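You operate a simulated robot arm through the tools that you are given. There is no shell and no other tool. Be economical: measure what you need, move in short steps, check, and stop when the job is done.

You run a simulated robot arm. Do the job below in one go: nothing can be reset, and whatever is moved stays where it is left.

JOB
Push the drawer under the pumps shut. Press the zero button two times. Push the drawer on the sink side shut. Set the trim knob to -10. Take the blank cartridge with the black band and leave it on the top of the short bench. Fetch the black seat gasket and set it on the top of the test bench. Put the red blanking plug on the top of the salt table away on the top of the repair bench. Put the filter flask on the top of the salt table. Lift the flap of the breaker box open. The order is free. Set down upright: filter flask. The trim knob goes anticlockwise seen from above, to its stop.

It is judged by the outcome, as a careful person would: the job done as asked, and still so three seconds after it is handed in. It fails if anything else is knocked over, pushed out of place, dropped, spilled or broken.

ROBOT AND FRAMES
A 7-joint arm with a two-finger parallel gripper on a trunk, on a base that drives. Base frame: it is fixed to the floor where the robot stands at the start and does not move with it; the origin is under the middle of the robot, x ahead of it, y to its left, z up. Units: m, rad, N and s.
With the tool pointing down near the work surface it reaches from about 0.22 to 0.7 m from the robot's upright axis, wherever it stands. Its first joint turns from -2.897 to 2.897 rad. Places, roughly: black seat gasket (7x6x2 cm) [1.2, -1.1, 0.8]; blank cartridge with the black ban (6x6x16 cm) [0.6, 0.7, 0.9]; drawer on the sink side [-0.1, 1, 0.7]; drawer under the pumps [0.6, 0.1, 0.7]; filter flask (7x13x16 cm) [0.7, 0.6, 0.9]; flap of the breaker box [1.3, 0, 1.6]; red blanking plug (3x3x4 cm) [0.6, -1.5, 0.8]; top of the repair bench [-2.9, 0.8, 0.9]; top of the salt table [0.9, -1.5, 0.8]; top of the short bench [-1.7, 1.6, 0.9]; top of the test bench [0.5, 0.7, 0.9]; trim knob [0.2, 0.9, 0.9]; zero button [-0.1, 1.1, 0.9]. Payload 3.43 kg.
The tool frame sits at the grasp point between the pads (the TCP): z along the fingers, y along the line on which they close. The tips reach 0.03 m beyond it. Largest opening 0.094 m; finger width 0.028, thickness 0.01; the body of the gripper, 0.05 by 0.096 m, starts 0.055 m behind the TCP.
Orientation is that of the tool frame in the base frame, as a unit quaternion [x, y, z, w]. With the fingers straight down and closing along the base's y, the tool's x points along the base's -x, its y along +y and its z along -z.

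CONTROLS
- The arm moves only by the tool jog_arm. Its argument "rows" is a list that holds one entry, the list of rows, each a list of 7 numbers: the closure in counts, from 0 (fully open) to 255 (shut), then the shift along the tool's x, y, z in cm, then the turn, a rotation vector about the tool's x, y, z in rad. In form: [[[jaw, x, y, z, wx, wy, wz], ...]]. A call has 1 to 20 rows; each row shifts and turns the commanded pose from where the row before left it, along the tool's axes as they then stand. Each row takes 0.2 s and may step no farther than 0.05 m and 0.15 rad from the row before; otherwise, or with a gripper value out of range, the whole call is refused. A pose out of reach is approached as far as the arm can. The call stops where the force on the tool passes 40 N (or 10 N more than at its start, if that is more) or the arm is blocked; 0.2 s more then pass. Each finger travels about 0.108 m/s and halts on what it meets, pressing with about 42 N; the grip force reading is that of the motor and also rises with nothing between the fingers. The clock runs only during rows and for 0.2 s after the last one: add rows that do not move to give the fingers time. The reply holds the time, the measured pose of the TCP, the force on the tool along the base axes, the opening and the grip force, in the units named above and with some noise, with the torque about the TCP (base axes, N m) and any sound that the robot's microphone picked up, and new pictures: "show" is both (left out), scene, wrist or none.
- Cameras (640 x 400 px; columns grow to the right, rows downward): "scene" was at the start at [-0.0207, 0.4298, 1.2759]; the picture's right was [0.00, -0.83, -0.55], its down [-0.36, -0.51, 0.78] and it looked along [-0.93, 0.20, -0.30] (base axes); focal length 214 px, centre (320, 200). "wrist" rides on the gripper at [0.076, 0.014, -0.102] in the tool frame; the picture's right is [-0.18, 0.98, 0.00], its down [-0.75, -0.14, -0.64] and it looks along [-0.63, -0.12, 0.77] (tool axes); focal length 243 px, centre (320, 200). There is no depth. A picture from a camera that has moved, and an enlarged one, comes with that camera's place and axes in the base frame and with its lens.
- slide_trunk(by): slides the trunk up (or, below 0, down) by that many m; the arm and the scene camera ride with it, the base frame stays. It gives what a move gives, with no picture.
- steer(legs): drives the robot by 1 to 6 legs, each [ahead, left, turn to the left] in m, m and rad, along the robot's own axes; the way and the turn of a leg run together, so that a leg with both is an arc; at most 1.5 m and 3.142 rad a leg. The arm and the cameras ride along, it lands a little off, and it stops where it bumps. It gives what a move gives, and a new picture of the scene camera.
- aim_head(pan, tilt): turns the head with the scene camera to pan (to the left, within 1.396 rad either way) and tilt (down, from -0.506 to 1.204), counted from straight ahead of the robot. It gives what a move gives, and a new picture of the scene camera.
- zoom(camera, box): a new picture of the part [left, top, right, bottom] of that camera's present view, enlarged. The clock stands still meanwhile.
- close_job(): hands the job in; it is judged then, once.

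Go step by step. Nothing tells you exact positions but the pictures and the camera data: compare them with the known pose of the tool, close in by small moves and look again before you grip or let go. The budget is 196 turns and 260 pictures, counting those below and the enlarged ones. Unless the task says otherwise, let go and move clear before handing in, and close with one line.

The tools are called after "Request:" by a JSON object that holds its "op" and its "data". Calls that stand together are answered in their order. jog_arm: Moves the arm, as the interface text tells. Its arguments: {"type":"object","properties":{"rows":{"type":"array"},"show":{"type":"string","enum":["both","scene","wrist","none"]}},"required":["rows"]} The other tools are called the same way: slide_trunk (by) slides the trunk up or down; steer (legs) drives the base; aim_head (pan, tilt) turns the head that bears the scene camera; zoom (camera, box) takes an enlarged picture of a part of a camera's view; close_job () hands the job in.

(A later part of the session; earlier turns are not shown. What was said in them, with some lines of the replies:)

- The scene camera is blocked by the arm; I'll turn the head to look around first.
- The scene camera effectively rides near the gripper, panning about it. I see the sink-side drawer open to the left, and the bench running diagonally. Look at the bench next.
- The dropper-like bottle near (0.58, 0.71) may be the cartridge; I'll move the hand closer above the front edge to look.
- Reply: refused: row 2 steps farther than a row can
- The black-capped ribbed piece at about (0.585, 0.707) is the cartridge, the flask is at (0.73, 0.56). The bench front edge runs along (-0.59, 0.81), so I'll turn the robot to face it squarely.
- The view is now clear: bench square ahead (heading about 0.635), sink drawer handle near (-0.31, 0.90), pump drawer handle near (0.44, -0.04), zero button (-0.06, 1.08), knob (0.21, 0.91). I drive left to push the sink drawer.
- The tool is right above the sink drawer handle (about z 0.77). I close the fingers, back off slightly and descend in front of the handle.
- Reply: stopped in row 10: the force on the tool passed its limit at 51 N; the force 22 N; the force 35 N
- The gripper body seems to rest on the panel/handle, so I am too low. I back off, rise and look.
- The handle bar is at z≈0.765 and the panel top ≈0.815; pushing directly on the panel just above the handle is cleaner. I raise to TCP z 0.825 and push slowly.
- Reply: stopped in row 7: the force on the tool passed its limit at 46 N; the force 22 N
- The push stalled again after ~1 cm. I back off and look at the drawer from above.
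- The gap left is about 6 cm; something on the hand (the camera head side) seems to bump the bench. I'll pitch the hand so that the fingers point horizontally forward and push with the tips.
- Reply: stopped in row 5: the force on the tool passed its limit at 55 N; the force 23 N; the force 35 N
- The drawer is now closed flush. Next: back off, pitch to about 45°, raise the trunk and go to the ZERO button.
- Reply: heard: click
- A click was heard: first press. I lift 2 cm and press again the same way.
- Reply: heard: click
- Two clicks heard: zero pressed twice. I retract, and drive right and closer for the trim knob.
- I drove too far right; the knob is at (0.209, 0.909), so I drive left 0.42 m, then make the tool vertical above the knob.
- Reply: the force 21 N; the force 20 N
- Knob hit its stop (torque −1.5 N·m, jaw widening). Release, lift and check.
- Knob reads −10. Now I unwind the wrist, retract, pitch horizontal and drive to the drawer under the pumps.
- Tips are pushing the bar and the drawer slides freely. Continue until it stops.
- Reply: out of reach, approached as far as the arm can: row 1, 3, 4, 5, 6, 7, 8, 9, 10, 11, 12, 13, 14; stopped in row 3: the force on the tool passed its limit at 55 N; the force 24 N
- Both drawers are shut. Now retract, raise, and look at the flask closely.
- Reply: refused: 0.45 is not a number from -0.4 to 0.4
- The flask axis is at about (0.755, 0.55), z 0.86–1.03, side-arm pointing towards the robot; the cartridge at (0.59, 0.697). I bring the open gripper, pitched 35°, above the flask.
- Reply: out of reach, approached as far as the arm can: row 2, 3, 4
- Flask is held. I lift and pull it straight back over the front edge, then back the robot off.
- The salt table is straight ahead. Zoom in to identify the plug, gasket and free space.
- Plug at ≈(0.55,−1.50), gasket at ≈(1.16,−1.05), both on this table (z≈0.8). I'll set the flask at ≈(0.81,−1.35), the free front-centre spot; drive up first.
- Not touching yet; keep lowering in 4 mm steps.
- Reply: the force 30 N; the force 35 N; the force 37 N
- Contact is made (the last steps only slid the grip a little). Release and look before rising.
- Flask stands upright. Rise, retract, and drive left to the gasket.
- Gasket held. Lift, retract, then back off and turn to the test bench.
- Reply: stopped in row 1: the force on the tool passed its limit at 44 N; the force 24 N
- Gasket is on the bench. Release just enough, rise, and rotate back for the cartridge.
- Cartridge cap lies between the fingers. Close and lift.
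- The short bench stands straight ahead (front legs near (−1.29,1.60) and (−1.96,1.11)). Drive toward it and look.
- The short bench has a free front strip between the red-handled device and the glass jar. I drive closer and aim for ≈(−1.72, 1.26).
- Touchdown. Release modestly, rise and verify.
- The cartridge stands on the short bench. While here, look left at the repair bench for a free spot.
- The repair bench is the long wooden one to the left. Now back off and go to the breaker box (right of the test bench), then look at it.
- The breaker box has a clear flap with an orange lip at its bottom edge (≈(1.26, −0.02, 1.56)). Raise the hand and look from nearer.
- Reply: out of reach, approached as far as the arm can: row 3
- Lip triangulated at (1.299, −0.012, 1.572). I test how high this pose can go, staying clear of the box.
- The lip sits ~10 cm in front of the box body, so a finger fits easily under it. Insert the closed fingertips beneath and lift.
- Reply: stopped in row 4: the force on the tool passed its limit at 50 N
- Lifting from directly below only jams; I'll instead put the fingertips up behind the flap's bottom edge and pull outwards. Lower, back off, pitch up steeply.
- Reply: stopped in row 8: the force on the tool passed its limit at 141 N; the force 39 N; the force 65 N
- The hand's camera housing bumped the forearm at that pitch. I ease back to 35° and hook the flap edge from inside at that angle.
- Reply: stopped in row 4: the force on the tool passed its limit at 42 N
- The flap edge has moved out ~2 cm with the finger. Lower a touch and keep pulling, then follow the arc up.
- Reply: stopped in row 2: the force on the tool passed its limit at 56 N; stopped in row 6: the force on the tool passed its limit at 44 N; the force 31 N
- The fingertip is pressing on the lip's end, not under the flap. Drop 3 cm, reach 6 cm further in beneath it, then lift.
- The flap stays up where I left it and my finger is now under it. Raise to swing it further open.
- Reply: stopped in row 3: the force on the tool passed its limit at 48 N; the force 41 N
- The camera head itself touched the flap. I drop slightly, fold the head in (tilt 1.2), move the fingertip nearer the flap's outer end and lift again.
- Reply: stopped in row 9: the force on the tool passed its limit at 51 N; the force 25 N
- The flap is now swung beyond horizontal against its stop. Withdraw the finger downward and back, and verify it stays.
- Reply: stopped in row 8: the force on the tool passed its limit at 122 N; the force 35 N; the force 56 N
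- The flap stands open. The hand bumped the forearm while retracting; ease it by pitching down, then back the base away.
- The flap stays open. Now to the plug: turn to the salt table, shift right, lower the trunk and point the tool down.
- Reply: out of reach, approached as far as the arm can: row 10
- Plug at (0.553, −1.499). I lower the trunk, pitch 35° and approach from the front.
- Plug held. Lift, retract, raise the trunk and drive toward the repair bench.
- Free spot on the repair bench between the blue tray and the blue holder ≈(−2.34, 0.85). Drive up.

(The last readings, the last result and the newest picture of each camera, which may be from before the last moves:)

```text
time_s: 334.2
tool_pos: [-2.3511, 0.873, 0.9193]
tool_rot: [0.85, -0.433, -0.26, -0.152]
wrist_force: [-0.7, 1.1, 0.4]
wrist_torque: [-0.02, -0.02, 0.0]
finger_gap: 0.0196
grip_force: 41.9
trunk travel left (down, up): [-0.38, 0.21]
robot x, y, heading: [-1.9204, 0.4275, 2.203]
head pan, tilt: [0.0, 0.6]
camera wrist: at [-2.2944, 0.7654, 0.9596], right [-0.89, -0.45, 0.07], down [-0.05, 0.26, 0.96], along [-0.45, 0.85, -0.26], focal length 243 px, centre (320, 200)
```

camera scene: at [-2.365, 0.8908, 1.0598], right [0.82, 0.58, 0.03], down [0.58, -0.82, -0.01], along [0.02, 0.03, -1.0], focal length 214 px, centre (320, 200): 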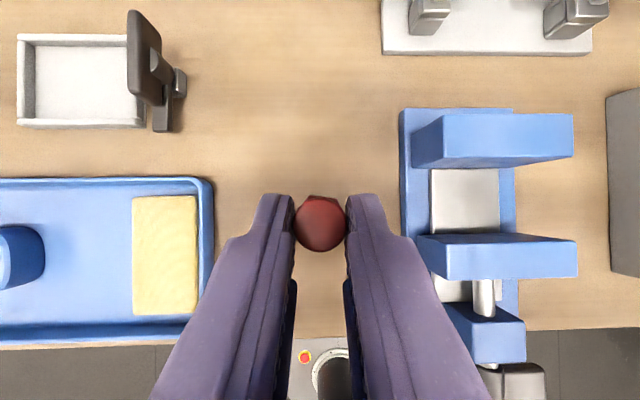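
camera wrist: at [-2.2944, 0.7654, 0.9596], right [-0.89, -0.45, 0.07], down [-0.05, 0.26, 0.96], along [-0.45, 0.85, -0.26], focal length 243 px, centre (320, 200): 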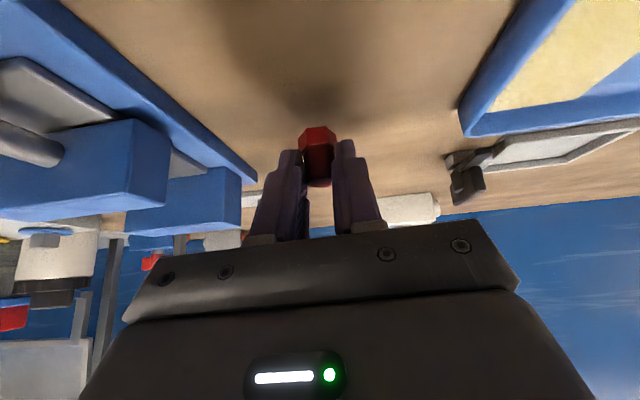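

Request:
{"op": "jog_arm", "data": {"rows": [[[255, 0.29, 0, 0.41, 0, 0, 0], [255, 0.17, 0, 0.25, 0, 0, 0]]], "show": "none"}}

Request:
{"op": "jog_arm", "data": {"rows": [[[255, 0.23, 0, 0.33, 0, 0, 0]]], "show": "none"}}

Request:
{"op": "jog_arm", "data": {"rows": [[[255, 0.23, 0, 0.33, 0, 0, 0]]], "show": "wrist"}}

```text
time_s: 334.8
tool_pos: [-2.3506, 0.8746, 0.9109]
tool_rot: [0.849, -0.434, -0.26, -0.153]
wrist_force: [-0.4, 0.0, -0.5]
wrist_torque: [-0.02, 0.0, 0.03]
finger_gap: 0.0195
grip_force: 42.4
trunk travel left (down, up): [-0.38, 0.21]
robot x, y, heading: [-1.9189, 0.4267, 2.208]
head pan, tilt: [0.0, 0.6]
```

```text
time_s: 335.2
tool_pos: [-2.3499, 0.8752, 0.9072]
tool_rot: [0.849, -0.434, -0.261, -0.153]
wrist_force: [0.4, 0.1, 0.4]
wrist_torque: [0.02, -0.02, 0.0]
finger_gap: 0.0193
grip_force: 41.9
trunk travel left (down, up): [-0.38, 0.21]
robot x, y, heading: [-1.9206, 0.421, 2.206]
head pan, tilt: [0.0, 0.6]
```

```text
time_s: 335.6
tool_pos: [-2.3489, 0.874, 0.9028]
tool_rot: [0.849, -0.432, -0.262, -0.152]
wrist_force: [-0.4, -0.2, 0.4]
wrist_torque: [0.0, 0.02, -0.06]
finger_gap: 0.0195
grip_force: 42.1
trunk travel left (down, up): [-0.38, 0.21]
robot x, y, heading: [-1.9204, 0.4242, 2.206]
head pan, tilt: [0.0, 0.6]
camera wrist: at [-2.2925, 0.7659, 0.9435], right [-0.89, -0.45, 0.07], down [-0.05, 0.26, 0.96], along [-0.45, 0.85, -0.26], focal length 243 px, centre (320, 200)
```

wrist: 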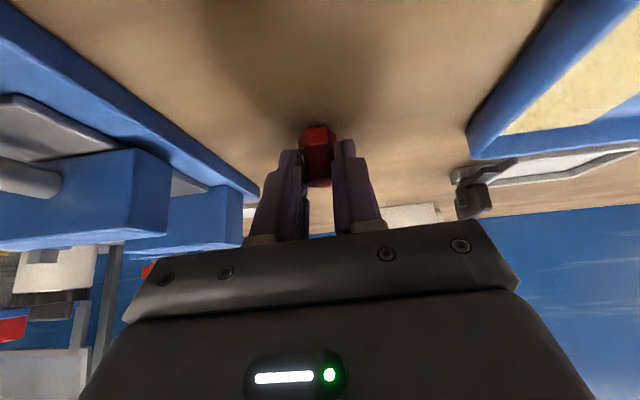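

Still in the air; continue in small steps.

Request:
{"op": "jog_arm", "data": {"rows": [[[255, 0.23, 0, 0.33, 0, 0, 0]]], "show": "none"}}

Request:
{"op": "jog_arm", "data": {"rows": [[[255, 0.23, 0, 0.33, 0, 0, 0]]], "show": "none"}}

Request:
{"op": "jog_arm", "data": {"rows": [[[255, 0.17, 0, 0.25, 0, 0, 0]]], "show": "none"}}

```text
time_s: 336.0
tool_pos: [-2.3494, 0.8747, 0.8984]
tool_rot: [0.849, -0.434, -0.26, -0.153]
wrist_force: [0.2, -0.4, -1.1]
wrist_torque: [-0.01, 0.03, 0.03]
finger_gap: 0.0195
grip_force: 42.0
trunk travel left (down, up): [-0.38, 0.21]
robot x, y, heading: [-1.9197, 0.4288, 2.211]
head pan, tilt: [0.0, 0.6]
```

```text
time_s: 336.4
tool_pos: [-2.3491, 0.8756, 0.8983]
tool_rot: [0.848, -0.433, -0.264, -0.154]
wrist_force: [2.5, -1.7, 22.6]
wrist_torque: [0.08, 0.27, 0.02]
finger_gap: 0.0196
grip_force: 41.2
trunk travel left (down, up): [-0.38, 0.21]
robot x, y, heading: [-1.9203, 0.422, 2.207]
head pan, tilt: [0.0, 0.6]
```

```text
time_s: 336.8
tool_pos: [-2.3487, 0.8755, 0.8977]
tool_rot: [0.848, -0.433, -0.265, -0.154]
wrist_force: [-3.8, 3.9, 37.4]
wrist_torque: [0.35, 0.51, -0.03]
finger_gap: 0.0198
grip_force: 42.3
trunk travel left (down, up): [-0.38, 0.21]
robot x, y, heading: [-1.919, 0.4273, 2.202]
head pan, tilt: [0.0, 0.6]
```

Contact. Ease up a few millimetres, release, and rise.

Request:
{"op": "jog_arm", "data": {"rows": [[[255, -0.3, 0, -0.43, 0, 0, 0], [160, 0, 0, 0, 0, 0, 0], [130, 0, 0, 0, 0, 0, 0], [130, 0, 0, 0, 0, 0, 0], [130, -1.15, 0, -1.63, 0, 0, 0], [130, -2.3, 0, -3.26, 0, 0, 0], [130, -2.3, 0, -3.26, 0, 0, 0], [130, -2.3, 0, -3.26, 0, 0, 0]]], "show": "scene"}}

```text
time_s: 338.6
tool_pos: [-2.3525, 0.8715, 1.0363]
tool_rot: [0.849, -0.433, -0.261, -0.152]
wrist_force: [0.2, -0.7, 0.1]
wrist_torque: [0.01, -0.02, -0.01]
finger_gap: 0.0461
grip_force: 0.0
trunk travel left (down, up): [-0.38, 0.21]
robot x, y, heading: [-1.9189, 0.4227, 2.205]
head pan, tilt: [0.0, 0.6]
camera scene: at [-2.3651, 0.8878, 1.1023], right [0.82, 0.58, 0.03], down [0.58, -0.82, -0.01], along [0.02, 0.03, -1.0], focal length 214 px, centre (320, 200)
```

scene: 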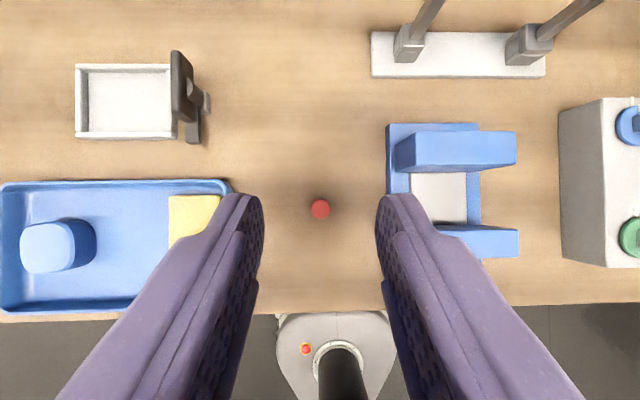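

The plug stands on the repair bench. Retract clear and back off.

Request:
{"op": "jog_arm", "data": {"rows": [[[130, -2.3, 0, -3.26, 0, 0, 0], [130, -2.3, 0, -3.26, 0, 0, 0], [130, 3.8, 0, -2.7, 0, 0, 0], [130, 3.8, 0, -2.7, 0, 0, 0], [130, 3.8, 0, -2.7, 0, 0, 0]]], "show": "none"}}

Request:
{"op": "steer", "data": {"legs": [[-0.6, 0, 0]]}}

Request:
{"op": "aim_head", "data": {"pan": -0.6, "tilt": -0.2}}

```text
time_s: 339.8
tool_pos: [-2.275, 0.7572, 1.1192]
tool_rot: [0.849, -0.433, -0.261, -0.152]
wrist_force: [0.1, 0.0, 0.8]
wrist_torque: [0.02, 0.02, 0.0]
finger_gap: 0.0458
grip_force: 0.1
trunk travel left (down, up): [-0.38, 0.21]
robot x, y, heading: [-1.9211, 0.4271, 2.204]
head pan, tilt: [0.0, 0.6]
```

```text
time_s: 343.1
tool_pos: [-1.9273, 0.2908, 1.1201]
tool_rot: [0.845, -0.44, -0.26, -0.155]
wrist_force: [0.2, 0.0, 0.1]
wrist_torque: [0.01, 0.01, 0.01]
finger_gap: 0.046
grip_force: 0.0
trunk travel left (down, up): [-0.38, 0.21]
robot x, y, heading: [-1.5791, -0.0444, 2.189]
head pan, tilt: [0.0, 0.6]
camera scene: at [-1.9395, 0.308, 1.1855], right [0.82, 0.57, 0.03], down [0.57, -0.82, -0.01], along [0.02, 0.03, -1.0], focal length 214 px, centre (320, 200)
```

scene: 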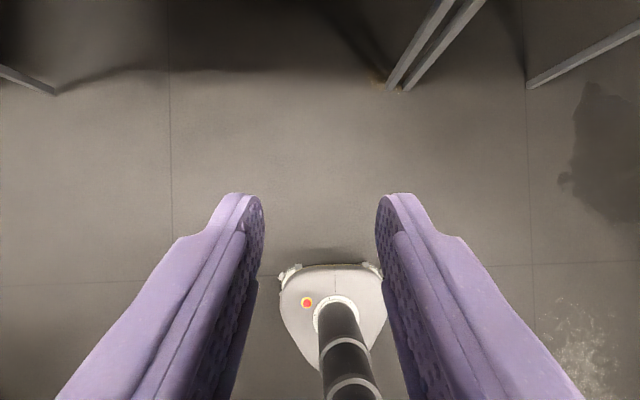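

```text
time_s: 344.3
tool_pos: [-1.9252, 0.2907, 1.1193]
tool_rot: [0.846, -0.44, -0.259, -0.154]
wrist_force: [-1.3, -0.4, -0.1]
wrist_torque: [-0.03, -0.01, 0.0]
finger_gap: 0.0461
grip_force: 0.1
trunk travel left (down, up): [-0.38, 0.21]
robot x, y, heading: [-1.5741, -0.0446, 2.19]
head pan, tilt: [-0.6, -0.201]
camera scene: at [-1.9299, 0.3735, 1.2446], right [0.85, 0.19, 0.49], down [0.51, -0.51, -0.69], along [0.12, 0.84, -0.53], focal length 214 px, centre (320, 200)
```

scene: 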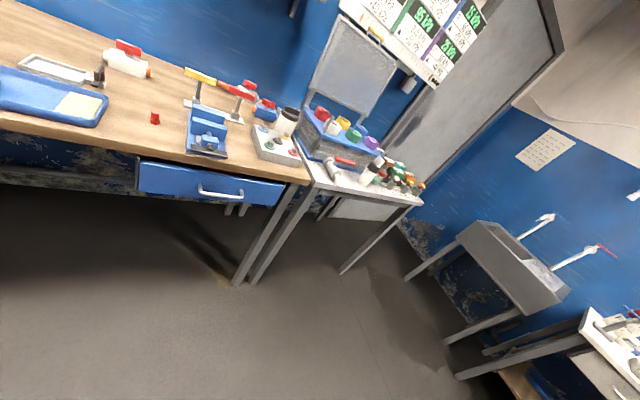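

The plug stands upright on the repair bench and the cartridge is on the short bench. I saw each of the other results in place after doing it, so I'm handing in.

Request:
{"op": "close_job", "data": {}}

```text
The job is handed in.
```

I did everything on the list and handed it in: both drawers are shut, zero was pressed twice, the trim knob is at −10, all four items are where you asked (the flask upright), and the breaker flap is open.
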